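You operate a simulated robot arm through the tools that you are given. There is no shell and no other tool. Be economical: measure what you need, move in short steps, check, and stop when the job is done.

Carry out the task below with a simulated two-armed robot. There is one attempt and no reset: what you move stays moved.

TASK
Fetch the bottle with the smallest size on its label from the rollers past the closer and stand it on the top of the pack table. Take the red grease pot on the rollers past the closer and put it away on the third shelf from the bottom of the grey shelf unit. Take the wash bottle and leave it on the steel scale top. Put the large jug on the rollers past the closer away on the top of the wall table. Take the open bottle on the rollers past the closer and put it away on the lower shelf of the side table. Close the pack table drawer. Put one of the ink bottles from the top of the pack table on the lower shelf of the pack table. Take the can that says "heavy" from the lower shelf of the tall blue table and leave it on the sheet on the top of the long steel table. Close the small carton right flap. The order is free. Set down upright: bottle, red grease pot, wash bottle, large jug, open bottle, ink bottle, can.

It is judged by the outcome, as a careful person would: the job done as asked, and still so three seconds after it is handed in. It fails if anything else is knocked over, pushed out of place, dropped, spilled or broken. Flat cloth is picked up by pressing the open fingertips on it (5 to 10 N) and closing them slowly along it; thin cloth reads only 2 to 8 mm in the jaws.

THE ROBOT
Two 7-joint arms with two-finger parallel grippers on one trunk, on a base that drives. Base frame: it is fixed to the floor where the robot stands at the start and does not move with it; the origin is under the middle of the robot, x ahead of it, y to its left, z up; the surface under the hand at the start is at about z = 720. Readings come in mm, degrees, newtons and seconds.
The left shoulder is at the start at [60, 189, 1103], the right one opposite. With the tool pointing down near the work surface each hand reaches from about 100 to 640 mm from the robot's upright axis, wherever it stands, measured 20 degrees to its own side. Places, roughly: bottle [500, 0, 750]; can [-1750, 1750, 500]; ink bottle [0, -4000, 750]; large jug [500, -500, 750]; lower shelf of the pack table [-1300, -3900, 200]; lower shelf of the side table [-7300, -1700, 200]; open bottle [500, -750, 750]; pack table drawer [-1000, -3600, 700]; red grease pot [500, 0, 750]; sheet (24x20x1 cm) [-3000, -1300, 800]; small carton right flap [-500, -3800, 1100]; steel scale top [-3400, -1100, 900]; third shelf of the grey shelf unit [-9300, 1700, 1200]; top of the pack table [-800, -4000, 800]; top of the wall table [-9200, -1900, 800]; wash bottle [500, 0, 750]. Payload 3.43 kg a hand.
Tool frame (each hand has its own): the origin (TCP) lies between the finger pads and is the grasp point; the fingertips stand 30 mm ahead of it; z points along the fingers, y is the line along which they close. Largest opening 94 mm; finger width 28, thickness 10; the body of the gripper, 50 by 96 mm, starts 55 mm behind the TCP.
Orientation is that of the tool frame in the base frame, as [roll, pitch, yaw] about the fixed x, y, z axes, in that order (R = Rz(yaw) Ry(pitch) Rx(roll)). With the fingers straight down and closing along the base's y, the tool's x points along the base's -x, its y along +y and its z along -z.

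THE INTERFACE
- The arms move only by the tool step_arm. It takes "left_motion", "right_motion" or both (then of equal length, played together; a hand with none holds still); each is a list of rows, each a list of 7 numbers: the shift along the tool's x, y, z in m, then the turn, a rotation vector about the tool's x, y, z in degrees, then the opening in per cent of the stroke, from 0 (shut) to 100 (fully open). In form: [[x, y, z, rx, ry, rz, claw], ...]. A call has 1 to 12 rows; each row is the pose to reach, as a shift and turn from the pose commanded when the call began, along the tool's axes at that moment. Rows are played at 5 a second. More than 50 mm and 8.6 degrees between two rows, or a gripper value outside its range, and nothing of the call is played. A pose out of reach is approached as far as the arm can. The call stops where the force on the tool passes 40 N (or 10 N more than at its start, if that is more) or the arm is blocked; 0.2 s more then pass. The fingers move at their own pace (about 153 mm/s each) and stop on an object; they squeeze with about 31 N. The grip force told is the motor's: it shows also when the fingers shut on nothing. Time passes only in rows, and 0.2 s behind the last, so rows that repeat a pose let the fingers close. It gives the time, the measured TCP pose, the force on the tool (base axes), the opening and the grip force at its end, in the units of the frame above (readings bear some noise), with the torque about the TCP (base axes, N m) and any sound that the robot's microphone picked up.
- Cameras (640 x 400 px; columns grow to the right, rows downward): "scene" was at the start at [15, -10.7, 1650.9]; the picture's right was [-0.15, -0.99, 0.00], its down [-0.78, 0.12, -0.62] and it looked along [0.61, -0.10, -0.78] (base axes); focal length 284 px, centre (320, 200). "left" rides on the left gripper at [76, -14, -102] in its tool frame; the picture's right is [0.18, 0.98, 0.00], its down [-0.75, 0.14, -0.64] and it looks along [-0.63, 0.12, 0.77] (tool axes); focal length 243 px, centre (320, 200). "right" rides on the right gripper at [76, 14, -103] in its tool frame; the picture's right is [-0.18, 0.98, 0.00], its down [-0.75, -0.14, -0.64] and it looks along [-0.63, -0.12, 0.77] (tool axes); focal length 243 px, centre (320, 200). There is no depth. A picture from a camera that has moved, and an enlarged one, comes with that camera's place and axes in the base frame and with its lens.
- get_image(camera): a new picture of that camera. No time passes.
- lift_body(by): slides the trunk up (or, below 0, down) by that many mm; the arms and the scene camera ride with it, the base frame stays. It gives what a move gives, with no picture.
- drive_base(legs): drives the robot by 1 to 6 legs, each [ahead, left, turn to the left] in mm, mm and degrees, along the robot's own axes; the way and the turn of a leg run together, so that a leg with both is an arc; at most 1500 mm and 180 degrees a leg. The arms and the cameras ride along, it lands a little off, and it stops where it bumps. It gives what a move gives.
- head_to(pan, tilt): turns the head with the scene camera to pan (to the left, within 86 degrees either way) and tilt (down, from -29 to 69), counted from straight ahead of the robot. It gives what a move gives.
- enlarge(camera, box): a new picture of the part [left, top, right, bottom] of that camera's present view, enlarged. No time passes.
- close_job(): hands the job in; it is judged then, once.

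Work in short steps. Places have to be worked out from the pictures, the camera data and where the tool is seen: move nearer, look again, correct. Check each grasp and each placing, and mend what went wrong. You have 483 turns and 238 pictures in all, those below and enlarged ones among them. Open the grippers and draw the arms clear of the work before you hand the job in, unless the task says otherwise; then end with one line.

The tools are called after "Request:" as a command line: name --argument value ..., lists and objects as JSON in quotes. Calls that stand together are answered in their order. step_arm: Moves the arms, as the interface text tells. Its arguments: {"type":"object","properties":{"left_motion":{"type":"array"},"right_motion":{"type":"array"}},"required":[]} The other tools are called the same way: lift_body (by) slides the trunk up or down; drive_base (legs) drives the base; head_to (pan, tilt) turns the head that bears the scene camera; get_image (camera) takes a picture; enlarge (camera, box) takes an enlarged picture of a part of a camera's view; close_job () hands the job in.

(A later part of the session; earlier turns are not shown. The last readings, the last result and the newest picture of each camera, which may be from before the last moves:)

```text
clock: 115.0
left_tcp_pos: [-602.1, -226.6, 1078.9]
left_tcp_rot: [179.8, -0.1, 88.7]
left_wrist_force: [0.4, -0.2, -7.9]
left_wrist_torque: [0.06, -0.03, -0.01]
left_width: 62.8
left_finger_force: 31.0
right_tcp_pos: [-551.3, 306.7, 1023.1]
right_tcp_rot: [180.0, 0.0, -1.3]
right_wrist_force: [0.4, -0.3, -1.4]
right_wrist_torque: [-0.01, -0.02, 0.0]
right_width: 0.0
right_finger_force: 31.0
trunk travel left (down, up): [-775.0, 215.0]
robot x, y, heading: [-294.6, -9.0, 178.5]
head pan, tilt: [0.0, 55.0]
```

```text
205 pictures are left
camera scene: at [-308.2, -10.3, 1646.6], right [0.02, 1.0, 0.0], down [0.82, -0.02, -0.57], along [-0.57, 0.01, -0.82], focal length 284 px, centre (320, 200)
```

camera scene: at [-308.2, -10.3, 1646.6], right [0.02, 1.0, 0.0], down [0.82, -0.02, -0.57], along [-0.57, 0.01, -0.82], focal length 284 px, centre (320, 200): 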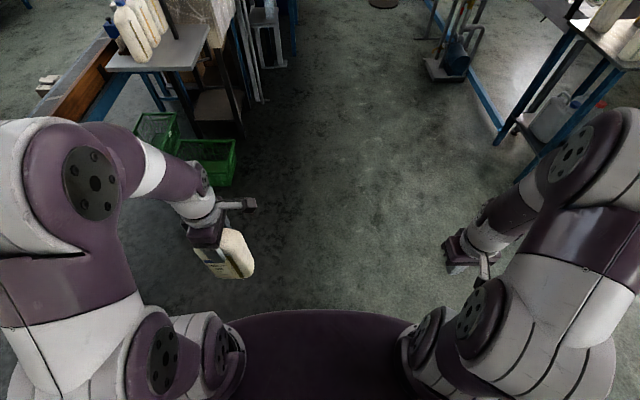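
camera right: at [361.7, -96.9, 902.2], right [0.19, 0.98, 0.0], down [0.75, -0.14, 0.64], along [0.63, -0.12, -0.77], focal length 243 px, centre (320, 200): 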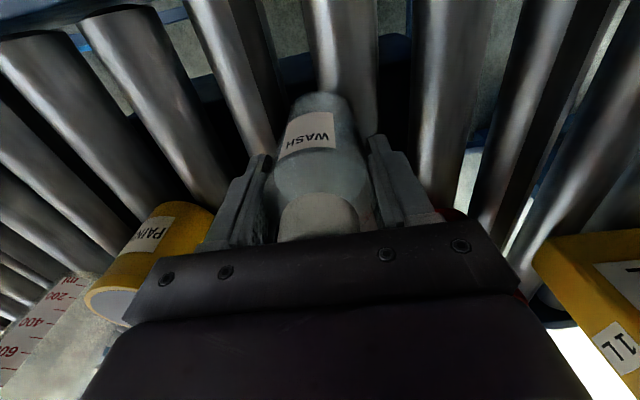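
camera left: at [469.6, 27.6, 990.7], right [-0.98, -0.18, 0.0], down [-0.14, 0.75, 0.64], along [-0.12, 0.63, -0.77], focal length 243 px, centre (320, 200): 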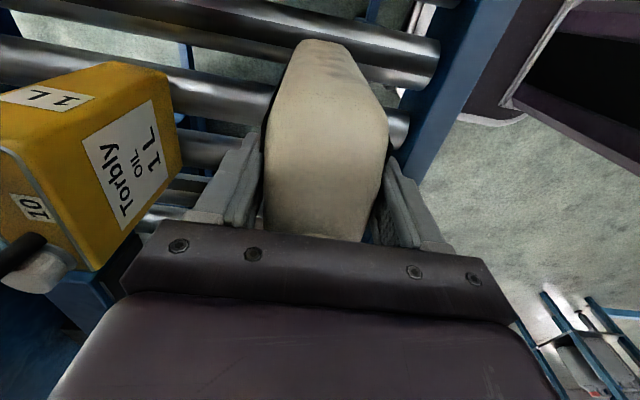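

One area (around (-400,-800)) has been behind an arm in every view; I turn to face it.

Request:
drive_base --legs '[[0, 0, 92]]'

Request:
head_to --pan 0 --tilt 48

Request:
get_image --camera "scene"

```text
clock: 119.3
left_tcp_pos: [-74.5, -313.3, 1077.9]
left_tcp_rot: [-179.9, 0.0, 179.7]
left_wrist_force: [0.8, -0.3, -7.9]
left_wrist_torque: [0.0, 0.05, -0.02]
left_width: 62.9
left_finger_force: 31.2
right_tcp_pos: [-608.2, -273.6, 1023.2]
right_tcp_rot: [-179.9, 0.1, 89.7]
right_wrist_force: [0.5, -0.2, 0.1]
right_wrist_torque: [0.02, -0.01, 0.02]
right_width: 0.1
right_finger_force: 31.2
trunk travel left (down, up): [-775.0, 215.0]
robot x, y, heading: [-296.3, -9.1, -90.4]
head pan, tilt: [0.0, 55.0]
```

```text
clock: 120.0
left_tcp_pos: [-74.3, -313.6, 1079.2]
left_tcp_rot: [179.9, 0.0, 179.6]
left_wrist_force: [0.3, 0.2, -7.6]
left_wrist_torque: [0.04, 0.06, -0.03]
left_width: 62.6
left_finger_force: 30.7
right_tcp_pos: [-609.4, -275.3, 1021.9]
right_tcp_rot: [-179.9, -0.1, 89.7]
right_wrist_force: [-0.6, -0.6, -0.2]
right_wrist_torque: [0.0, -0.01, 0.02]
right_width: 0.0
right_finger_force: 31.1
trunk travel left (down, up): [-775.0, 215.0]
robot x, y, heading: [-294.0, -11.7, -90.2]
head pan, tilt: [0.0, 48.0]
```

```text
204 pictures are left
camera scene: at [-295.0, -29.6, 1655.8], right [-1.0, 0.0, 0.0], down [0.0, 0.74, -0.67], along [0.0, -0.67, -0.74], focal length 284 px, centre (320, 200)
```

scene: 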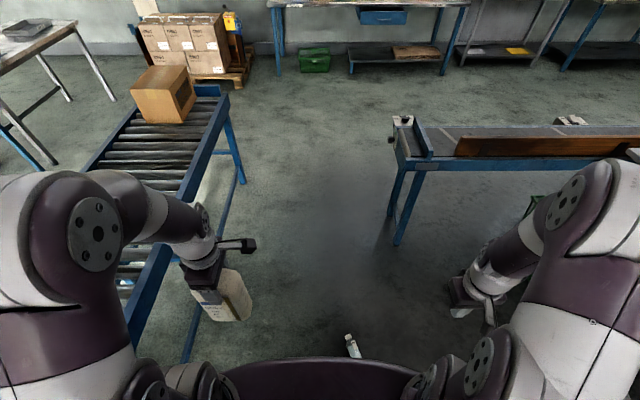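

Found: it lies on the floor near (-465,-470). I zoom in.

Request:
enlarge --camera "scene" --box '[310, 310, 400, 370]'

```text
6.67 times, centred on (355, 340) of scene
camera zoom: at [-295.0, -29.6, 1655.8], right [-1.0, 0.0, 0.0], down [0.0, 0.74, -0.67], along [0.0, -0.67, -0.74], focal length 1893 px, centre (87, -733)
```

zoom: 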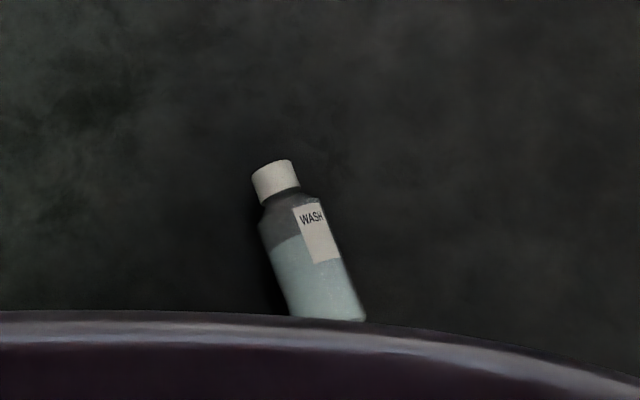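

It is intact, lying with its cap pointing away from me — good for a top grasp then tipping up. I back off 80 mm and lower the trunk 690 mm.

Request:
drive_base --legs '[[-80, 0, 0]]'

Request:
lift_body --by -690

Request:
get_image --camera "scene"

Request:
get_image --camera "right"

```text
clock: 121.0
left_tcp_pos: [-75.7, -233.4, 1078.4]
left_tcp_rot: [179.9, 0.0, 179.6]
left_wrist_force: [0.5, 0.0, -7.5]
left_wrist_torque: [-0.01, 0.07, 0.04]
left_width: 62.4
left_finger_force: 30.7
right_tcp_pos: [-609.6, -193.0, 1023.4]
right_tcp_rot: [-180.0, 0.0, 89.6]
right_wrist_force: [0.2, -0.5, -0.6]
right_wrist_torque: [0.01, -0.02, -0.02]
right_width: 0.0
right_finger_force: 30.9
trunk travel left (down, up): [-775.0, 215.0]
robot x, y, heading: [-295.4, 69.6, -90.3]
head pan, tilt: [0.0, 48.0]
```

```text
refused: -690 is not a number from -400 to 400
```

```text
202 pictures are left
camera scene: at [-294.6, 50.6, 1655.8], right [-1.0, 0.01, 0.0], down [0.01, 0.74, -0.67], along [-0.01, -0.67, -0.74], focal length 284 px, centre (320, 200)
```

scene: 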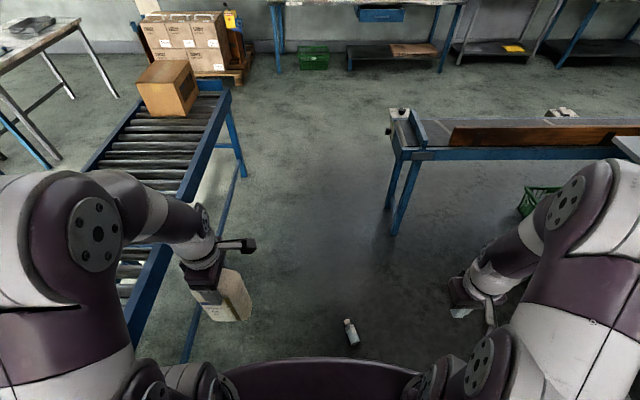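

```text
201 pictures are left
camera right: at [-594.9, -115.0, 1124.1], right [0.98, -0.19, 0.0], down [-0.15, -0.75, 0.64], along [-0.12, -0.63, -0.77], focal length 243 px, centre (320, 200)
```

right: 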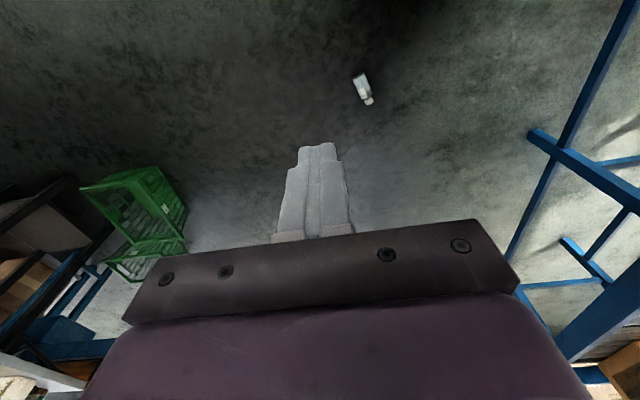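

I lower in two steps.

Request:
lift_body --by -380

Request:
lift_body --by -300

Request:
step_arm --right_motion '[[-0.03, 0.015, 0, 0, 0, -3, 100], [-0.06, 0.03, 0, 0, 0, -6, 100], [-0.09, 0.045, 0, 0, 0, -9, 100], [-0.12, 0.06, 0, 0, 0, -12, 100], [-0.15, 0.075, 0, 0, 0, -15, 100], [-0.18, 0.09, 0, 0, 0, -17, 100], [-0.2, 0.105, 0, 0, 0, -17, 100], [-0.22, 0.12, 0, 0, 0, -17, 100], [-0.24, 0.135, 0, 0, 0, -17, 100], [-0.26, 0.142, 0, 0, 0, -17, 100]]'

Request:
get_image --camera "right"

```text
clock: 124.7
left_tcp_pos: [-75.3, -233.7, 698.7]
left_tcp_rot: [179.9, -0.1, 179.6]
left_wrist_force: [-0.2, -0.2, -7.5]
left_wrist_torque: [0.02, 0.03, 0.02]
left_width: 62.4
left_finger_force: 31.1
right_tcp_pos: [-610.0, -192.3, 642.4]
right_tcp_rot: [180.0, 0.0, 89.5]
right_wrist_force: [-0.2, -0.3, 0.0]
right_wrist_torque: [-0.03, -0.03, -0.01]
right_width: 0.0
right_finger_force: 31.8
trunk travel left (down, up): [-395.0, 595.0]
robot x, y, heading: [-294.4, 67.0, -90.3]
head pan, tilt: [0.0, 48.0]
```

```text
clock: 127.7
left_tcp_pos: [-75.4, -232.7, 398.0]
left_tcp_rot: [180.0, 0.0, 179.6]
left_wrist_force: [-0.7, -0.3, -7.5]
left_wrist_torque: [0.0, 0.07, -0.03]
left_width: 62.5
left_finger_force: 31.2
right_tcp_pos: [-608.1, -190.4, 342.7]
right_tcp_rot: [179.9, 0.1, 89.5]
right_wrist_force: [0.0, 0.9, -0.1]
right_wrist_torque: [-0.02, 0.02, -0.02]
right_width: 0.0
right_finger_force: 31.1
trunk travel left (down, up): [-95.0, 895.0]
robot x, y, heading: [-294.2, 65.8, -90.4]
head pan, tilt: [0.0, 48.0]
```

```text
clock: 129.9
left_tcp_pos: [-75.8, -233.2, 398.7]
left_tcp_rot: [179.9, 0.0, 179.4]
left_wrist_force: [0.1, 0.0, -7.6]
left_wrist_torque: [0.03, 0.09, 0.0]
left_width: 62.2
left_finger_force: 31.1
right_tcp_pos: [-469.5, -452.4, 343.2]
right_tcp_rot: [180.0, 0.0, 106.6]
right_wrist_force: [0.7, 0.2, 0.0]
right_wrist_torque: [0.0, -0.02, -0.02]
right_width: 93.8
right_finger_force: 0.1
trunk travel left (down, up): [-95.0, 895.0]
robot x, y, heading: [-297.0, 69.1, -90.5]
head pan, tilt: [0.0, 48.0]
```

```text
200 pictures are left
camera right: at [-477.9, -373.4, 444.1], right [0.99, 0.1, 0.0], down [0.08, -0.76, 0.64], along [0.07, -0.64, -0.77], focal length 243 px, centre (320, 200)
```

right: 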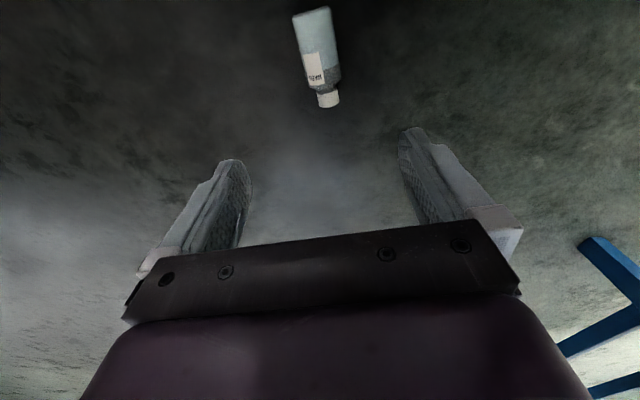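

Axis az −73°, body centre ≈(-471,-438). I lower onto it with tips just above the floor and close.

Request:
step_arm --right_motion '[[0.013, 0, 0.045, 0, 0, 0, 100], [0.013, 0, 0.09, 0, 0, 0, 100], [0.013, 0, 0.135, 0, 0, 0, 100], [0.013, 0, 0.18, 0, 0, 0, 100], [0.013, 0, 0.22, 0, 0, 0, 100], [0.013, 0, 0.26, 0, 0, 0, 100], [0.013, 0, 0.285, 0, 0, 0, 100], [0.013, 0, 0.302, 0, 0, 0, 100], [0.013, 0, 0.302, 0, 0, 0, 60], [0.013, 0, 0.302, 0, 0, 0, 0], [0.013, 0, 0.302, 0, 0, 0, 0], [0.013, 0, 0.302, 0, 0, 0, 0]]'

Request:
get_image --camera "right"

```text
clock: 132.5
left_tcp_pos: [-76.0, -233.7, 399.8]
left_tcp_rot: [179.8, -0.1, 179.5]
left_wrist_force: [0.6, -0.1, -7.5]
left_wrist_torque: [0.02, 0.04, -0.01]
left_width: 62.4
left_finger_force: 31.1
right_tcp_pos: [-471.7, -442.1, 40.6]
right_tcp_rot: [179.9, -0.1, 106.6]
right_wrist_force: [0.9, -0.7, -0.7]
right_wrist_torque: [-0.03, 0.05, 0.0]
right_width: 55.4
right_finger_force: 31.0
trunk travel left (down, up): [-95.0, 895.0]
robot x, y, heading: [-299.4, 68.7, -90.5]
head pan, tilt: [0.0, 48.0]
```

```text
199 pictures are left
camera right: at [-480.6, -363.1, 141.7], right [0.99, 0.1, 0.0], down [0.08, -0.76, 0.64], along [0.07, -0.64, -0.77], focal length 243 px, centre (320, 200)
```

right: 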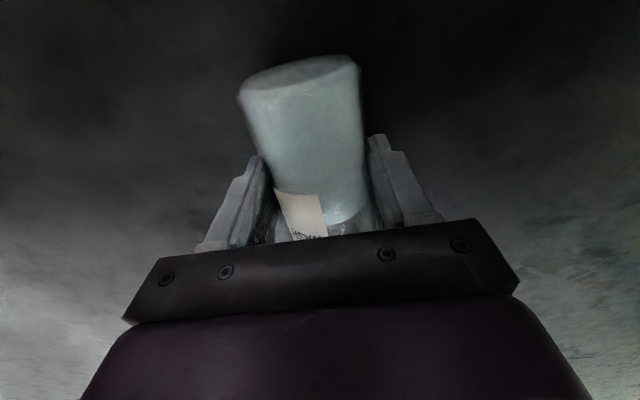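

Gripped at 55 mm (its true diameter). I lift and tip the tool forward so the bottle stands upright.

Request:
step_arm --right_motion '[[0, 0, -0.03, 0, 0, 0, 0], [0, 0, -0.07, 0, 0, 0, 0], [0, 0, -0.11, 0, -8, 0, 0], [0, 0, -0.15, 0, -16, 0, 0], [0, 0, -0.18, 0, -24, 0, 0], [0, 0, -0.2, 0, -32, 0, 0], [0, 0, -0.22, 0, -40, 0, 0], [0, 0, -0.23, 0, -48, 0, 0], [0, 0, -0.23, 0, -56, 0, 0], [0, 0, -0.23, 0, -64, 0, 0], [0, 0, -0.23, 0, -72, 0, 0], [0, 0, -0.23, 0, -80, 0, 0]]'

Request:
get_image --camera "scene"

```text
clock: 135.1
left_tcp_pos: [-76.6, -234.2, 399.3]
left_tcp_rot: [179.9, 0.0, 179.4]
left_wrist_force: [0.5, -0.1, -8.1]
left_wrist_torque: [0.01, 0.05, -0.03]
left_width: 62.0
left_finger_force: 31.0
right_tcp_pos: [-464.8, -517.0, 292.9]
right_tcp_rot: [-180.0, 78.8, 106.7]
right_wrist_force: [-0.8, -0.4, -1.8]
right_wrist_torque: [0.08, 0.02, -0.01]
right_width: 55.0
right_finger_force: 31.0
right hand out of reach, approached as far as the arm can: row 7, 11, 12
trunk travel left (down, up): [-95.0, 895.0]
robot x, y, heading: [-296.6, 68.8, -90.3]
head pan, tilt: [0.0, 48.0]
```

```text
198 pictures are left
camera scene: at [-294.9, 51.0, 975.8], right [-1.0, 0.01, 0.0], down [0.01, 0.74, -0.67], along [-0.01, -0.67, -0.74], focal length 284 px, centre (320, 200)
```

scene: 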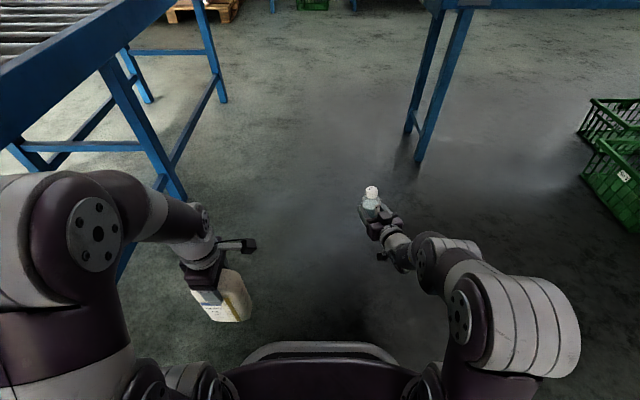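

The bottle is nearly upright in the right hand. I raise the trunk, then tilt the remaining degrees.

Request:
lift_body --by 400

Request:
lift_body --by 330

Request:
step_arm --right_motion '[[0, 0, 0, 0, -5, 0, 0], [0, 0, 0, 0, -11, 0, 0], [0, 0, 0, 0, -11, 0, 0]]'

Request:
get_image --camera "scene"

```text
clock: 138.9
left_tcp_pos: [-74.6, -233.8, 798.3]
left_tcp_rot: [179.9, 0.0, 179.5]
left_wrist_force: [0.8, 1.0, -7.4]
left_wrist_torque: [0.01, 0.05, 0.0]
left_width: 62.3
left_finger_force: 31.1
right_tcp_pos: [-463.2, -516.4, 693.1]
right_tcp_rot: [179.9, 78.6, 106.6]
right_wrist_force: [-0.3, 0.6, -2.5]
right_wrist_torque: [0.0, 0.03, 0.01]
right_width: 55.1
right_finger_force: 30.8
trunk travel left (down, up): [-495.0, 495.0]
robot x, y, heading: [-291.1, 65.1, -90.4]
head pan, tilt: [0.0, 48.0]
```

```text
clock: 142.2
left_tcp_pos: [-75.9, -233.4, 1128.2]
left_tcp_rot: [179.9, 0.0, 179.6]
left_wrist_force: [-0.6, -0.2, -7.9]
left_wrist_torque: [-0.03, 0.08, -0.01]
left_width: 62.0
left_finger_force: 30.6
right_tcp_pos: [-462.9, -516.4, 1023.1]
right_tcp_rot: [-179.9, 78.6, 106.7]
right_wrist_force: [0.2, -0.8, -1.6]
right_wrist_torque: [0.02, 0.02, 0.01]
right_width: 55.1
right_finger_force: 30.9
trunk travel left (down, up): [-825.0, 165.0]
robot x, y, heading: [-294.7, 70.0, -90.6]
head pan, tilt: [0.0, 48.0]
```

```text
clock: 143.0
left_tcp_pos: [-75.4, -233.8, 1128.8]
left_tcp_rot: [-180.0, 0.0, 179.5]
left_wrist_force: [-0.1, 0.6, -7.6]
left_wrist_torque: [0.02, 0.03, -0.01]
left_width: 62.2
left_finger_force: 30.8
right_tcp_pos: [-460.3, -562.8, 1023.4]
right_tcp_rot: [-178.0, 89.4, 108.4]
right_wrist_force: [-0.6, -0.4, -2.1]
right_wrist_torque: [0.05, -0.01, -0.04]
right_width: 55.4
right_finger_force: 30.8
right hand out of reach, approached as far as the arm can: row 1, 2, 3
trunk travel left (down, up): [-825.0, 165.0]
robot x, y, heading: [-293.4, 65.2, -90.2]
head pan, tilt: [0.0, 48.0]
```

```text
197 pictures are left
camera scene: at [-294.4, 51.9, 1705.9], right [-1.0, 0.01, 0.0], down [0.01, 0.74, -0.67], along [-0.01, -0.67, -0.74], focal length 284 px, centre (320, 200)
```

scene: 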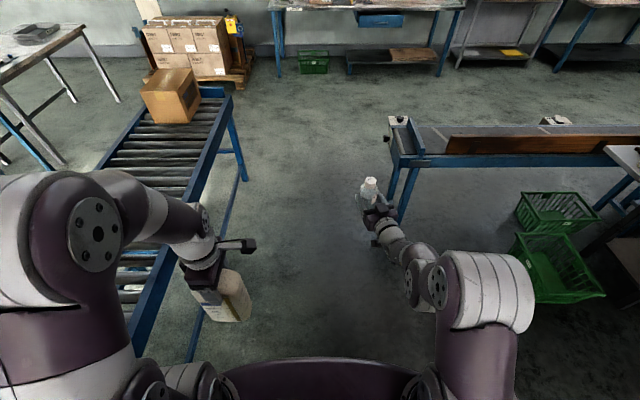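

Both loads held. I turn toward −x and drive up the aisle to view the scale.

Request:
drive_base --legs '[[0, 0, -90], [1200, 0, 0]]'

Request:
head_to --pan 25 --tilt 20

Request:
get_image --camera "scene"

```text
clock: 152.9
left_tcp_pos: [-1779.4, -49.8, 1129.1]
left_tcp_rot: [179.9, -0.1, 85.9]
left_wrist_force: [-0.3, 0.3, -7.8]
left_wrist_torque: [0.04, 0.0, 0.04]
left_width: 62.1
left_finger_force: 30.8
right_tcp_pos: [-2083.4, 356.2, 1024.2]
right_tcp_rot: [-179.1, 89.3, 13.7]
right_wrist_force: [-0.7, 0.0, -1.4]
right_wrist_torque: [0.03, -0.01, -0.02]
right_width: 54.7
right_finger_force: 30.9
trunk travel left (down, up): [-825.0, 165.0]
robot x, y, heading: [-1464.5, 149.1, 175.9]
head pan, tilt: [0.0, 48.0]
```

```text
clock: 153.8
left_tcp_pos: [-1779.8, -49.1, 1129.1]
left_tcp_rot: [180.0, 0.0, 85.9]
left_wrist_force: [-0.5, 0.7, -6.5]
left_wrist_torque: [-0.01, 0.0, -0.02]
left_width: 61.8
left_finger_force: 31.2
right_tcp_pos: [-2083.2, 356.2, 1022.6]
right_tcp_rot: [-179.0, 89.3, 13.7]
right_wrist_force: [0.6, -0.4, -1.6]
right_wrist_torque: [0.02, -0.03, 0.02]
right_width: 54.8
right_finger_force: 31.1
trunk travel left (down, up): [-825.0, 165.0]
robot x, y, heading: [-1459.6, 150.3, 176.0]
head pan, tilt: [25.0, 20.0]
```

```text
196 pictures are left
camera scene: at [-1490.6, 114.1, 1748.6], right [-0.36, 0.93, 0.0], down [0.32, 0.12, -0.94], along [-0.88, -0.33, -0.34], focal length 284 px, centre (320, 200)
```

scene: 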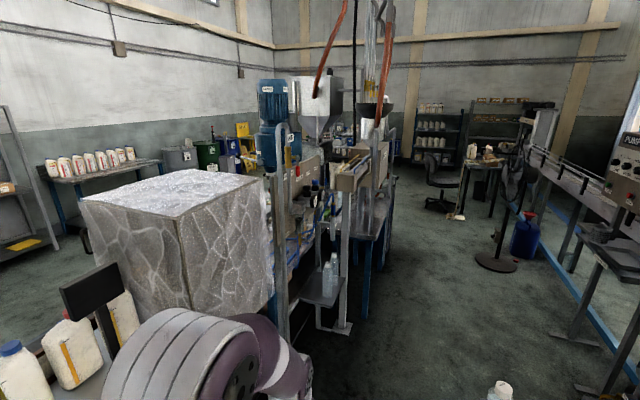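

The scale must be on the far side of the filling line. I go round the belt end into the south aisle.

Request:
drive_base --legs '[[-1200, 0, 0], [0, 0, 94], [1250, 0, 0], [1250, 0, 0], [0, 0, -45]]'

Request:
head_to --pan -30 --tilt 20

Request:
get_image --camera "scene"

Request:
head_to --pan 40 --tilt 30

Request:
get_image --camera "scene"

```text
clock: 177.5
left_tcp_pos: [-525.6, -2784.0, 1127.8]
left_tcp_rot: [179.9, 0.1, 130.5]
left_wrist_force: [1.0, 0.2, -6.8]
left_wrist_torque: [0.05, 0.05, 0.01]
left_width: 61.2
left_finger_force: 31.9
right_tcp_pos: [-1027.3, -2708.8, 1023.8]
right_tcp_rot: [-179.0, 89.3, 58.4]
right_wrist_force: [-0.5, -0.1, -2.4]
right_wrist_torque: [0.02, -0.05, -0.04]
right_width: 54.4
right_finger_force: 30.8
trunk travel left (down, up): [-825.0, 165.0]
robot x, y, heading: [-440.3, -2415.2, -139.6]
head pan, tilt: [25.0, 20.0]
```

```text
clock: 178.7
left_tcp_pos: [-525.9, -2783.1, 1129.0]
left_tcp_rot: [180.0, 0.0, 130.5]
left_wrist_force: [-0.6, 0.6, -7.1]
left_wrist_torque: [0.08, 0.02, 0.02]
left_width: 61.2
left_finger_force: 31.3
right_tcp_pos: [-1028.5, -2707.9, 1024.5]
right_tcp_rot: [-179.4, 89.3, 58.0]
right_wrist_force: [0.9, -1.2, -2.5]
right_wrist_torque: [0.06, -0.03, 0.01]
right_width: 54.4
right_finger_force: 31.2
trunk travel left (down, up): [-825.0, 165.0]
robot x, y, heading: [-441.8, -2420.8, -139.4]
head pan, tilt: [-30.0, 20.0]
```

```text
195 pictures are left
camera scene: at [-487.2, -2396.4, 1748.7], right [-0.18, 0.98, 0.0], down [0.34, 0.06, -0.94], along [-0.92, -0.17, -0.34], focal length 284 px, centre (320, 200)
```

scene: 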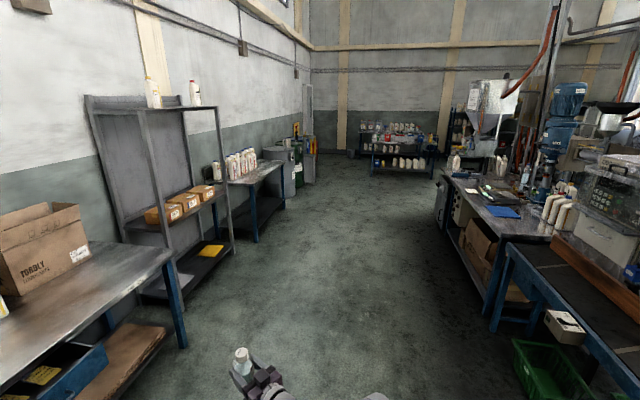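

```text
clock: 180.2
left_tcp_pos: [-525.6, -2781.9, 1129.3]
left_tcp_rot: [179.9, -0.1, 130.6]
left_wrist_force: [-0.1, 0.2, -7.9]
left_wrist_torque: [0.03, 0.04, -0.02]
left_width: 61.3
left_finger_force: 31.1
right_tcp_pos: [-1027.9, -2708.3, 1023.8]
right_tcp_rot: [-179.5, 89.3, 58.0]
right_wrist_force: [0.6, 0.4, -2.7]
right_wrist_torque: [0.02, -0.06, -0.01]
right_width: 54.2
right_finger_force: 31.1
trunk travel left (down, up): [-825.0, 165.0]
robot x, y, heading: [-438.4, -2418.6, -139.7]
head pan, tilt: [40.0, 30.0]
```

```text
194 pictures are left
camera scene: at [-410.6, -2468.5, 1732.6], right [-0.99, 0.17, 0.0], down [0.08, 0.49, -0.87], along [-0.14, -0.85, -0.5], focal length 284 px, centre (320, 200)
```

scene: 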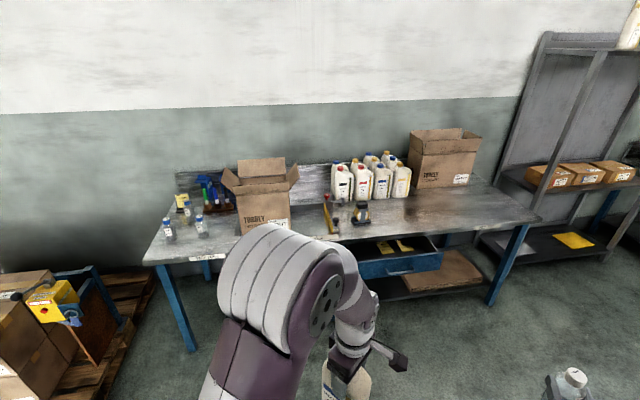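

The left bottle width has crept down a little, so I'll be quick. I zoom on the long steel table to find the scale and sheet.

Request:
head_to --pan -55 --tilt 15

Request:
enlarge --camera "scene" --box '[200, 110, 460, 290]'

```text
clock: 181.9
left_tcp_pos: [-525.7, -2782.6, 1127.7]
left_tcp_rot: [179.9, 0.1, 130.5]
left_wrist_force: [-0.3, 0.2, -7.3]
left_wrist_torque: [0.05, 0.07, -0.01]
left_width: 61.2
left_finger_force: 30.6
right_tcp_pos: [-1027.4, -2707.3, 1023.5]
right_tcp_rot: [-179.4, 89.3, 58.0]
right_wrist_force: [-0.4, 0.3, -1.6]
right_wrist_torque: [0.03, 0.02, 0.0]
right_width: 54.3
right_finger_force: 31.1
trunk travel left (down, up): [-825.0, 165.0]
robot x, y, heading: [-438.9, -2421.2, -139.5]
head pan, tilt: [-55.0, 15.0]
```

```text
2.22 times, centred on (330, 200) of scene
camera zoom: at [-486.1, -2356.1, 1756.9], right [0.25, 0.97, 0.0], down [0.25, -0.06, -0.97], along [-0.94, 0.24, -0.26], focal length 631 px, centre (298, 200)
```

zoom: 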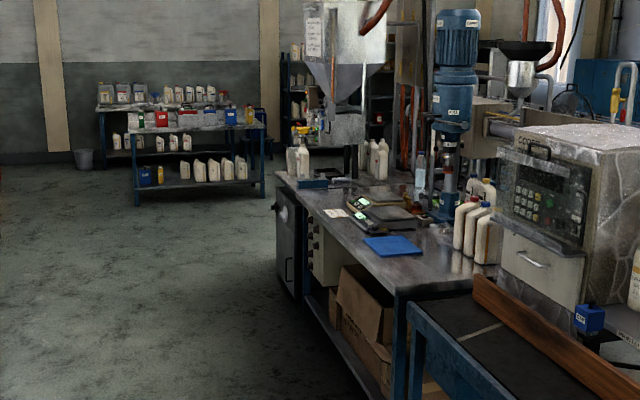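

Scale ≈(-3325,-1165), sheet ≈(-3040,-1245), table front edge y≈-1440. I drive in front of the scale.

Request:
drive_base --legs '[[0, 0, -40.5], [1500, 0, 0], [1500, 0, 0], [0, 0, -90]]'

Request:
head_to --pan 0 --tilt 30

Request:
get_image --camera "scene"

Request:
enlarge --camera "scene" --box '[220, 120, 460, 270]'

```text
clock: 202.2
left_tcp_pos: [-3710.2, -2095.9, 1129.1]
left_tcp_rot: [180.0, 0.0, 0.3]
left_wrist_force: [0.1, 0.0, -7.0]
left_wrist_torque: [0.0, -0.05, 0.02]
left_width: 60.7
left_finger_force: 30.9
right_tcp_pos: [-3327.3, -1760.6, 1022.8]
right_tcp_rot: [-179.2, 89.3, -72.0]
right_wrist_force: [-0.3, 0.2, -2.1]
right_wrist_torque: [0.01, -0.02, 0.0]
right_width: 54.1
right_finger_force: 31.4
trunk travel left (down, up): [-825.0, 165.0]
robot x, y, heading: [-3485.1, -2395.5, 90.3]
head pan, tilt: [-55.0, 15.0]
```

```text
clock: 203.4
left_tcp_pos: [-3709.0, -2095.0, 1128.4]
left_tcp_rot: [179.9, 0.1, 0.2]
left_wrist_force: [-0.6, 0.8, -7.8]
left_wrist_torque: [0.02, -0.1, 0.02]
left_width: 60.7
left_finger_force: 31.9
right_tcp_pos: [-3327.2, -1761.0, 1022.3]
right_tcp_rot: [-179.4, 89.3, -72.4]
right_wrist_force: [-0.5, 0.9, -1.7]
right_wrist_torque: [-0.04, -0.03, 0.04]
right_width: 54.1
right_finger_force: 31.3
trunk travel left (down, up): [-825.0, 165.0]
robot x, y, heading: [-3484.3, -2391.7, 90.0]
head pan, tilt: [0.0, 30.0]
```

```text
192 pictures are left
camera scene: at [-3485.4, -2363.4, 1732.6], right [1.0, 0.0, 0.0], down [0.0, -0.5, -0.87], along [0.0, 0.87, -0.5], focal length 284 px, centre (320, 200)
```

scene: 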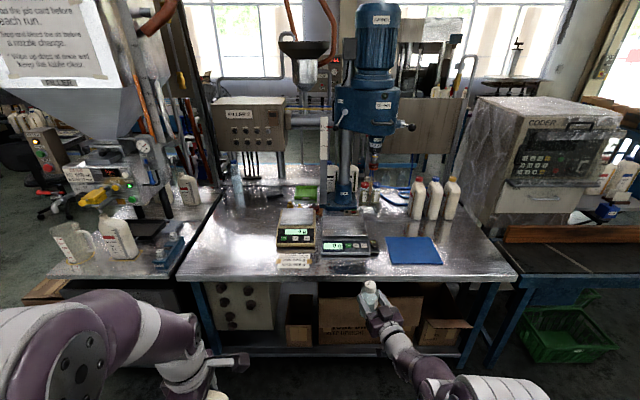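

```text
2.67 times, centred on (340, 195) of scene
camera zoom: at [-3485.4, -2363.4, 1732.6], right [1.0, 0.0, 0.0], down [0.0, -0.5, -0.87], along [0.0, 0.87, -0.5], focal length 757 px, centre (267, 213)
```

zoom: 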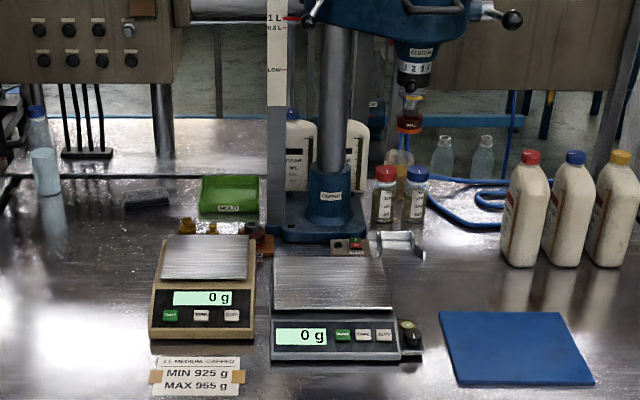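

Two scales; the grey steel one's plate centre is ≈(-3358,-1140), matching the given place. I drive in so the wash bottle hangs above it.

Request:
drive_base --legs '[[590, 22, 0]]'

Request:
head_to --pan -10 --tilt 45

Request:
get_image --camera "scene"

Request:
enlarge --camera "scene" --box '[250, 100, 450, 230]'

Request:
get_image --camera "right"

```text
clock: 206.8
left_tcp_pos: [-3739.0, -1517.6, 1128.5]
left_tcp_rot: [179.8, 0.0, 0.8]
left_wrist_force: [0.0, 0.8, -7.8]
left_wrist_torque: [0.02, -0.03, -0.03]
left_width: 60.6
left_finger_force: 30.7
right_tcp_pos: [-3361.1, -1179.1, 1024.5]
right_tcp_rot: [-178.7, 89.3, -71.1]
right_wrist_force: [-0.6, 0.9, -1.6]
right_wrist_torque: [0.0, 0.03, -0.02]
right_width: 54.1
right_finger_force: 30.6
trunk travel left (down, up): [-825.0, 165.0]
robot x, y, heading: [-3508.3, -1815.6, 90.8]
head pan, tilt: [0.0, 30.0]
```

```text
clock: 207.5
left_tcp_pos: [-3739.2, -1517.5, 1128.5]
left_tcp_rot: [179.8, 0.1, 0.8]
left_wrist_force: [0.1, 0.6, -7.4]
left_wrist_torque: [-0.01, -0.07, -0.02]
left_width: 60.8
left_finger_force: 31.1
right_tcp_pos: [-3361.8, -1178.6, 1021.8]
right_tcp_rot: [-179.4, 89.2, -71.7]
right_wrist_force: [0.4, 0.0, -2.3]
right_wrist_torque: [-0.04, -0.02, 0.01]
right_width: 54.1
right_finger_force: 31.4
trunk travel left (down, up): [-825.0, 165.0]
robot x, y, heading: [-3510.1, -1816.3, 91.0]
head pan, tilt: [-10.0, 45.0]
```

```text
190 pictures are left
camera scene: at [-3499.0, -1792.5, 1710.1], right [0.99, -0.16, 0.0], down [-0.11, -0.7, -0.71], along [0.11, 0.7, -0.71], focal length 284 px, centre (320, 200)
```

scene: 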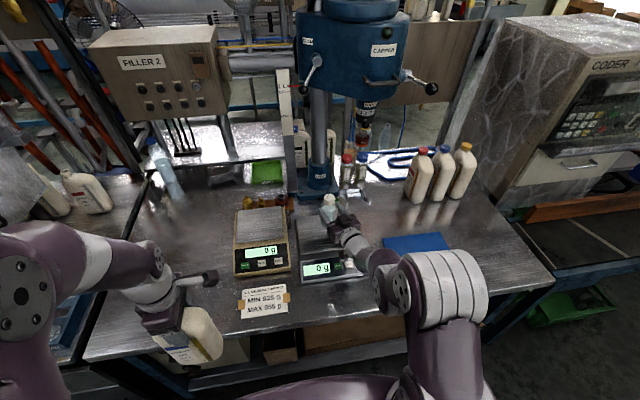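

```text
3.08 times, centred on (350, 165) of scene
camera zoom: at [-3499.0, -1792.5, 1710.1], right [0.99, -0.16, 0.0], down [-0.11, -0.7, -0.71], along [0.11, 0.7, -0.71], focal length 874 px, centre (228, 308)
```

zoom: 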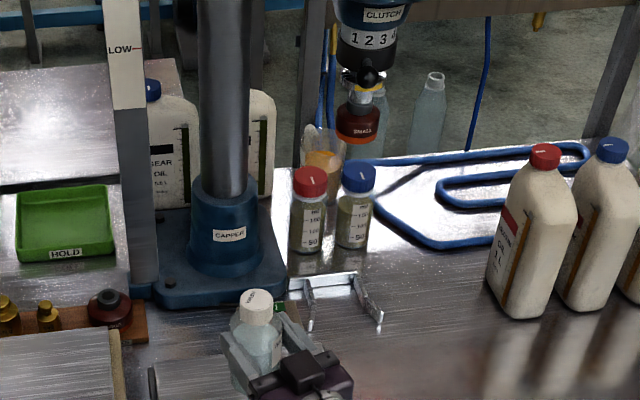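

```text
188 pictures are left
camera right: at [-3344.1, -1279.9, 946.8], right [-0.94, -0.3, 0.18], down [0.33, -0.56, 0.76], along [-0.12, 0.77, 0.62], focal length 243 px, centre (320, 200)
```

right: 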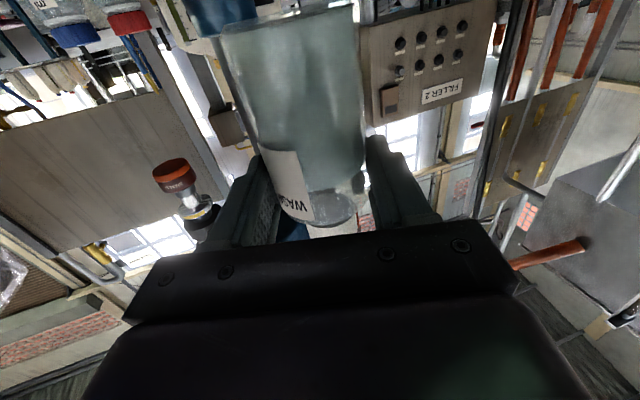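

Bottle is vertical, but the under‑slung camera would foul the scale's display housing. I'll stand it at the table's front edge, re-grasp from above, then place it. I back off 215 mm first.

Request:
drive_base --legs '[[-213, 0, 0]]'

Request:
lift_body --by -145

Request:
get_image --camera "scene"

```text
clock: 209.2
left_tcp_pos: [-3735.9, -1725.1, 1128.6]
left_tcp_rot: [179.8, 0.0, 0.5]
left_wrist_force: [-0.2, 0.1, -7.2]
left_wrist_torque: [0.0, -0.09, -0.02]
left_width: 60.6
left_finger_force: 30.6
right_tcp_pos: [-3355.3, -1389.5, 1021.6]
right_tcp_rot: [-179.9, 89.3, -72.5]
right_wrist_force: [-0.8, -0.2, -1.6]
right_wrist_torque: [0.0, -0.01, 0.0]
right_width: 54.0
right_finger_force: 31.5
trunk travel left (down, up): [-825.0, 165.0]
robot x, y, heading: [-3511.3, -2026.2, 90.6]
head pan, tilt: [-10.0, 45.0]
```

```text
clock: 210.9
left_tcp_pos: [-3734.0, -1726.5, 983.4]
left_tcp_rot: [179.8, 0.0, 0.3]
left_wrist_force: [0.7, 0.3, -8.2]
left_wrist_torque: [0.03, -0.06, -0.04]
left_width: 60.7
left_finger_force: 30.9
right_tcp_pos: [-3354.0, -1390.6, 878.7]
right_tcp_rot: [-178.4, 89.4, -71.0]
right_wrist_force: [-0.2, 0.6, -2.0]
right_wrist_torque: [-0.03, 0.0, 0.04]
right_width: 54.4
right_finger_force: 31.2
trunk travel left (down, up): [-680.0, 310.0]
robot x, y, heading: [-3513.9, -2027.3, 90.2]
head pan, tilt: [-10.0, 45.0]
```

```text
187 pictures are left
camera scene: at [-3496.5, -2004.5, 1565.1], right [0.99, -0.17, 0.0], down [-0.12, -0.7, -0.71], along [0.12, 0.7, -0.71], focal length 284 px, centre (320, 200)
```

scene: 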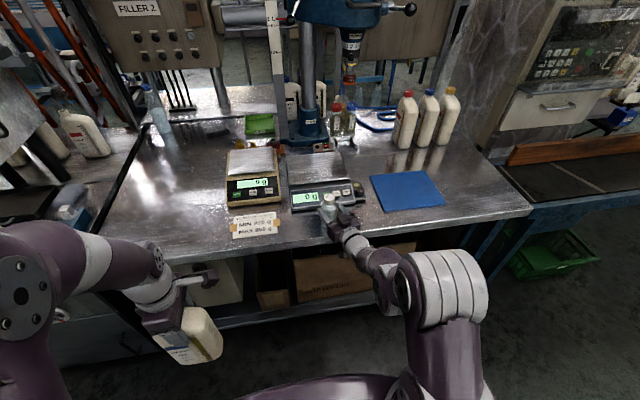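

Edge is at y≈-1437, bottle 47 mm inside it. I lower in small trunk steps watching the force.

Request:
lift_body --by -16

Request:
lift_body --by -6

Request:
enlarge --camera "scene" --box '[280, 160, 400, 260]'

```text
clock: 211.5
left_tcp_pos: [-3735.8, -1729.0, 969.1]
left_tcp_rot: [179.9, -0.1, 0.3]
left_wrist_force: [0.4, 0.4, -7.8]
left_wrist_torque: [0.04, -0.07, 0.0]
left_width: 60.8
left_finger_force: 31.0
right_tcp_pos: [-3355.6, -1391.2, 869.2]
right_tcp_rot: [-100.4, 89.9, 7.0]
right_wrist_force: [-0.3, 4.1, 27.7]
right_wrist_torque: [0.6, 0.41, -0.07]
right_width: 54.4
right_finger_force: 30.9
trunk travel left (down, up): [-664.0, 326.0]
robot x, y, heading: [-3510.8, -2025.7, 90.3]
head pan, tilt: [-10.0, 45.0]
```

```text
clock: 212.1
left_tcp_pos: [-3734.9, -1729.3, 962.1]
left_tcp_rot: [-179.9, 0.0, 0.4]
left_wrist_force: [0.0, 0.2, -7.8]
left_wrist_torque: [-0.01, -0.05, -0.01]
left_width: 60.7
left_finger_force: 31.1
right_tcp_pos: [-3355.9, -1392.3, 859.1]
right_tcp_rot: [-154.2, 89.5, -47.0]
right_wrist_force: [-0.9, 1.2, 27.9]
right_wrist_torque: [0.66, 0.35, 0.02]
right_width: 54.4
right_finger_force: 31.2
trunk travel left (down, up): [-658.0, 332.0]
robot x, y, heading: [-3511.8, -2025.4, 90.6]
head pan, tilt: [-10.0, 45.0]
```

```text
4.00 times, centred on (340, 210) of scene
camera zoom: at [-3497.8, -2008.7, 1543.1], right [0.99, -0.17, 0.0], down [-0.12, -0.7, -0.71], along [0.12, 0.7, -0.71], focal length 1136 px, centre (240, 160)
```

zoom: 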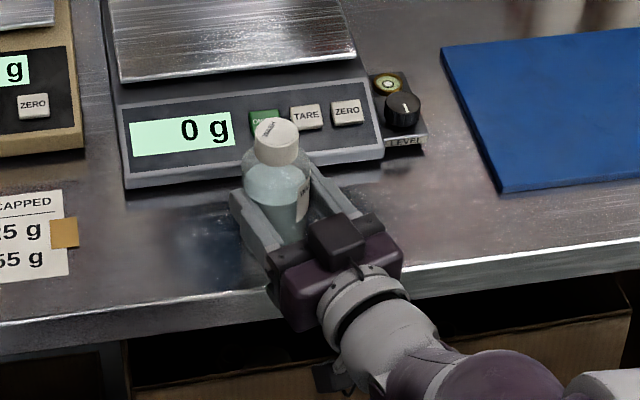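

Contact with the table (27 N). I relieve 3 mm and open, then look.

Request:
lift_body --by 3

Request:
step_arm --right_motion '[[0, 0, 0, 0, 0, 0, 40], [0, 0, 0, 0, 0, 0, 100], [0, 0, 0, 0, 0, 0, 100]]'

Request:
enlarge --camera "scene" --box '[280, 160, 400, 260]'

```text
clock: 212.6
left_tcp_pos: [-3736.2, -1728.9, 964.4]
left_tcp_rot: [179.9, -0.1, 0.5]
left_wrist_force: [0.8, 0.7, -7.8]
left_wrist_torque: [0.03, -0.02, 0.03]
left_width: 60.6
left_finger_force: 31.6
right_tcp_pos: [-3356.2, -1392.3, 859.8]
right_tcp_rot: [-174.5, 89.3, -67.1]
right_wrist_force: [-1.7, 3.5, 17.7]
right_wrist_torque: [0.87, 0.4, 0.05]
right_width: 54.1
right_finger_force: 31.2
trunk travel left (down, up): [-661.0, 329.0]
robot x, y, heading: [-3508.0, -2026.8, 90.1]
head pan, tilt: [-10.0, 45.0]
```

```text
clock: 213.4
left_tcp_pos: [-3735.2, -1726.9, 964.5]
left_tcp_rot: [179.9, 0.1, 0.4]
left_wrist_force: [-0.1, 0.6, -7.3]
left_wrist_torque: [0.0, -0.03, -0.01]
left_width: 60.4
left_finger_force: 30.9
right_tcp_pos: [-3354.7, -1391.8, 857.8]
right_tcp_rot: [179.5, 89.1, -73.2]
right_wrist_force: [-0.2, 0.4, -0.4]
right_wrist_torque: [0.03, -0.01, -0.01]
right_width: 93.9
right_finger_force: 0.1
trunk travel left (down, up): [-661.0, 329.0]
robot x, y, heading: [-3512.1, -2026.3, 90.5]
head pan, tilt: [-10.0, 45.0]
```

```text
4.00 times, centred on (340, 210) of scene
camera zoom: at [-3496.6, -2004.6, 1546.0], right [0.99, -0.17, 0.0], down [-0.12, -0.7, -0.71], along [0.12, 0.7, -0.71], focal length 1136 px, centre (240, 160)
```

zoom: 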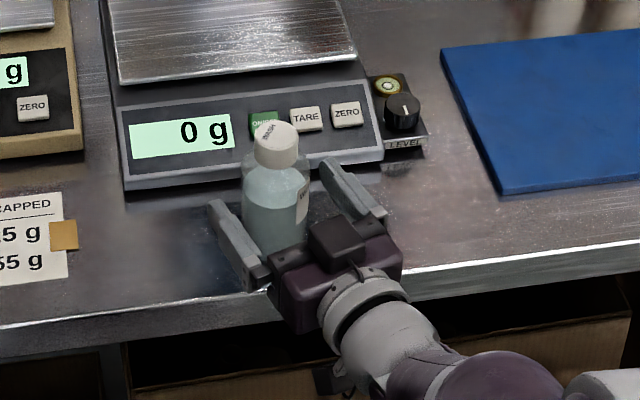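

It stands. I withdraw along the finger direction (17° left of heading) with the base.

Request:
drive_base --legs '[[-200, -61, 0]]'

Request:
enlarge --camera "scene" --box '[240, 100, 400, 220]'

```text
clock: 215.0
left_tcp_pos: [-3672.5, -1934.0, 964.3]
left_tcp_rot: [179.9, 0.1, 0.6]
left_wrist_force: [0.0, 0.0, -7.7]
left_wrist_torque: [-0.03, -0.07, 0.06]
left_width: 60.7
left_finger_force: 30.9
right_tcp_pos: [-3294.6, -1594.6, 859.2]
right_tcp_rot: [-178.1, 89.3, -70.6]
right_wrist_force: [0.0, 0.3, 0.3]
right_wrist_torque: [-0.03, -0.02, -0.05]
right_width: 94.1
right_finger_force: 0.2
trunk travel left (down, up): [-661.0, 329.0]
robot x, y, heading: [-3446.0, -2229.4, 90.7]
head pan, tilt: [-10.0, 45.0]
```

```text
3.33 times, centred on (320, 160) of scene
camera zoom: at [-3433.3, -2209.3, 1546.0], right [0.99, -0.16, 0.0], down [-0.12, -0.7, -0.71], along [0.12, 0.7, -0.71], focal length 946 px, centre (320, 333)
```

zoom: 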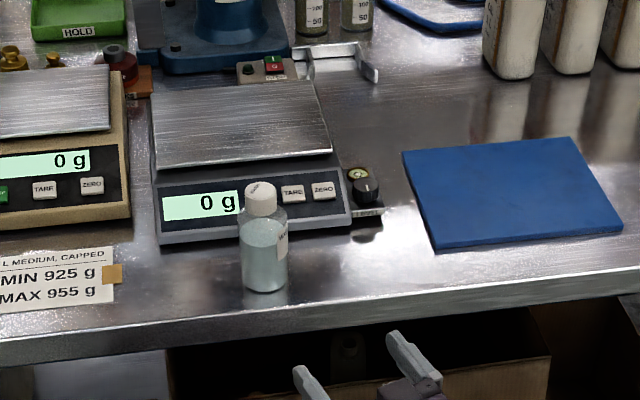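

Wash bottle stands at the edge. I raise the trunk and turn the right tool back to pointing down.

Request:
lift_body --by 160

Request:
step_arm --right_motion '[[0, 0, 0, 0, 8, 0, 100], [0, 0, 0, 0, 16, 0, 100], [0, 0, 0, 0, 24, 0, 100], [0, 0, 0, 0, 32, 0, 100], [0, 0, 0, 0, 40, 0, 100], [0, 0, 0, 0, 48, 0, 100], [0, 0, 0, 0, 56, 0, 100], [0, 0, 0, 0, 64, 0, 100], [0, 0, 0, 0, 72, 0, 100], [0, 0, 0, 0, 80, 0, 100], [0, 0, 0, 0, 86, 0, 100], [0, 0, 0, 0, 89.3, 0, 100]]'

```text
clock: 216.9
left_tcp_pos: [-3672.5, -1931.3, 1123.0]
left_tcp_rot: [179.9, 0.0, 0.6]
left_wrist_force: [0.2, -0.1, -7.4]
left_wrist_torque: [-0.02, -0.1, -0.01]
left_width: 60.8
left_finger_force: 30.9
right_tcp_pos: [-3293.9, -1594.9, 1020.4]
right_tcp_rot: [-178.1, 89.3, -70.6]
right_wrist_force: [0.5, 0.3, 0.8]
right_wrist_torque: [0.0, 0.01, 0.05]
right_width: 94.1
right_finger_force: 0.1
trunk travel left (down, up): [-821.0, 169.0]
robot x, y, heading: [-3445.9, -2230.9, 90.5]
head pan, tilt: [-10.0, 45.0]
```

```text
clock: 219.5
left_tcp_pos: [-3673.7, -1932.8, 1126.2]
left_tcp_rot: [179.9, 0.0, 0.6]
left_wrist_force: [-0.1, 0.0, -8.2]
left_wrist_torque: [-0.02, -0.06, -0.01]
left_width: 60.3
left_finger_force: 31.3
right_tcp_pos: [-3293.7, -1621.3, 1012.6]
right_tcp_rot: [-179.9, 0.0, -72.5]
right_wrist_force: [0.1, -0.5, 0.2]
right_wrist_torque: [0.03, -0.03, 0.0]
right_width: 94.1
right_finger_force: 0.1
right hand out of reach, approached as far as the arm can: row 11, 12
trunk travel left (down, up): [-821.0, 169.0]
robot x, y, heading: [-3447.8, -2228.9, 90.5]
head pan, tilt: [-10.0, 45.0]
```

I draw the right hand in and align it, then drive up so it is over the wash bottle.

Request:
step_arm --right_motion '[[0.035, 0.012, 0, 0, 0, 3, 100], [0.07, 0.023, 0, 0, 0, 6, 100], [0.105, 0.035, 0, 0, 0, 9, 100], [0.14, 0.047, 0, 0, 0, 12, 100], [0.175, 0.058, 0, 0, 0, 15, 100], [0.21, 0.07, 0, 0, 0, 17.4, 100]]'

Request:
drive_base --legs '[[453, 58, 0]]'

Request:
get_image --camera "right"

Request:
get_image --camera "scene"

```text
clock: 220.9
left_tcp_pos: [-3673.5, -1932.2, 1124.1]
left_tcp_rot: [179.9, 0.0, 0.6]
left_wrist_force: [-0.2, -0.5, -7.8]
left_wrist_torque: [0.0, -0.08, -0.01]
left_width: 60.8
left_finger_force: 31.1
right_tcp_pos: [-3298.5, -1843.0, 1011.7]
right_tcp_rot: [180.0, 0.1, -89.9]
right_wrist_force: [-0.1, -0.1, -0.2]
right_wrist_torque: [0.02, 0.01, -0.01]
right_width: 93.9
right_finger_force: 0.1
trunk travel left (down, up): [-821.0, 169.0]
robot x, y, heading: [-3446.0, -2229.0, 90.8]
head pan, tilt: [-10.0, 45.0]
```

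```text
clock: 223.6
left_tcp_pos: [-3735.7, -1473.0, 1124.5]
left_tcp_rot: [179.9, 0.0, 0.4]
left_wrist_force: [0.0, 0.8, -6.7]
left_wrist_torque: [-0.01, -0.07, 0.01]
left_width: 60.6
left_finger_force: 31.1
right_tcp_pos: [-3359.5, -1385.1, 1011.6]
right_tcp_rot: [179.9, 0.1, -90.0]
right_wrist_force: [-0.1, -0.4, -0.3]
right_wrist_torque: [0.0, 0.01, 0.0]
right_width: 94.0
right_finger_force: 0.0
trunk travel left (down, up): [-821.0, 169.0]
robot x, y, heading: [-3511.1, -1772.9, 90.5]
head pan, tilt: [-10.0, 45.0]
```

```text
183 pictures are left
camera right: at [-3374.4, -1459.5, 1113.0], right [-0.98, 0.18, 0.0], down [0.14, 0.75, 0.64], along [0.12, 0.63, -0.77], focal length 243 px, centre (320, 200)
```

right: 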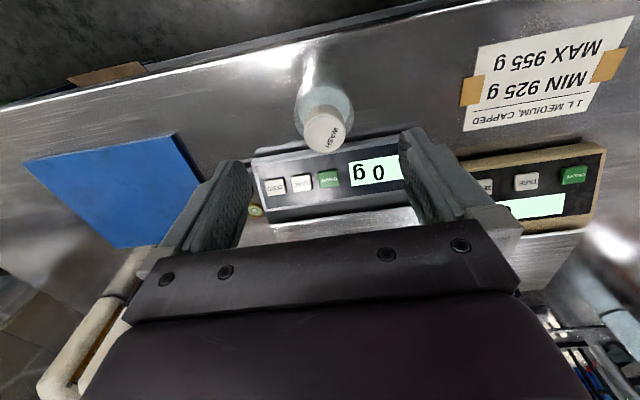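

```text
182 pictures are left
camera scene: at [-3496.3, -1751.1, 1706.1], right [0.99, -0.17, 0.0], down [-0.12, -0.7, -0.71], along [0.12, 0.7, -0.71], focal length 284 px, centre (320, 200)
```

scene: 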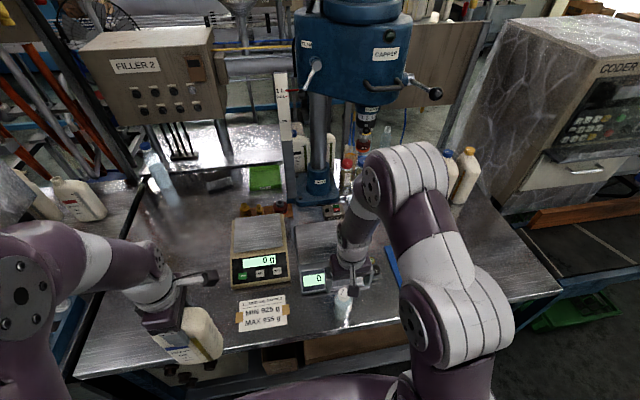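

Cap centre ≈(-3363,-1378). I descend and grip the body from above.

Request:
step_arm --right_motion '[[-0.007, 0.003, 0.03, 0, 0, 0, 100], [-0.007, 0.003, 0.06, 0, 0, 0, 100], [-0.007, 0.003, 0.09, 0, 0, 0, 100], [-0.007, 0.003, 0.115, 0, 0, 0, 100], [-0.007, 0.003, 0.13, 0, 0, 0, 100], [-0.007, 0.003, 0.13, 0, 0, 0, 70], [-0.007, 0.003, 0.13, 0, 0, 0, 0], [-0.007, 0.003, 0.13, 0, 0, 0, 0], [-0.007, 0.003, 0.13, 0, 0, 0, 0]]'

Request:
get_image --camera "right"

```text
clock: 225.6
left_tcp_pos: [-3734.5, -1473.1, 1123.6]
left_tcp_rot: [179.9, 0.1, 0.3]
left_wrist_force: [1.2, -0.2, -8.1]
left_wrist_torque: [-0.01, -0.08, 0.0]
left_width: 60.5
left_finger_force: 30.9
right_tcp_pos: [-3363.0, -1379.1, 883.1]
right_tcp_rot: [180.0, 0.0, -90.0]
right_wrist_force: [-0.8, -0.3, 0.4]
right_wrist_torque: [0.04, 0.03, -0.01]
right_width: 57.0
right_finger_force: 30.8
trunk travel left (down, up): [-821.0, 169.0]
robot x, y, heading: [-3511.2, -1772.6, 90.4]
head pan, tilt: [-10.0, 45.0]
```

```text
181 pictures are left
camera right: at [-3378.7, -1454.3, 984.0], right [-0.98, 0.18, 0.0], down [0.14, 0.75, 0.64], along [0.12, 0.63, -0.77], focal length 243 px, centre (320, 200)
```

right: 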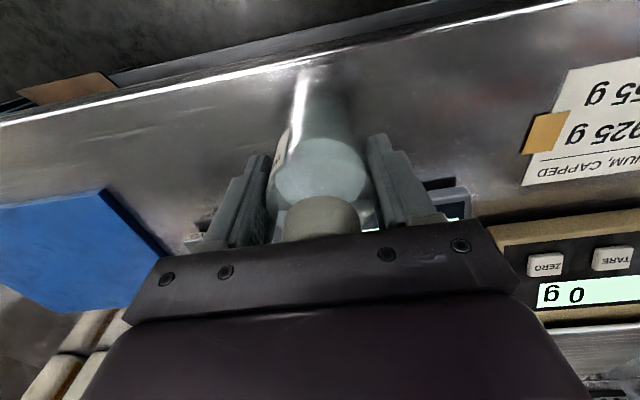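

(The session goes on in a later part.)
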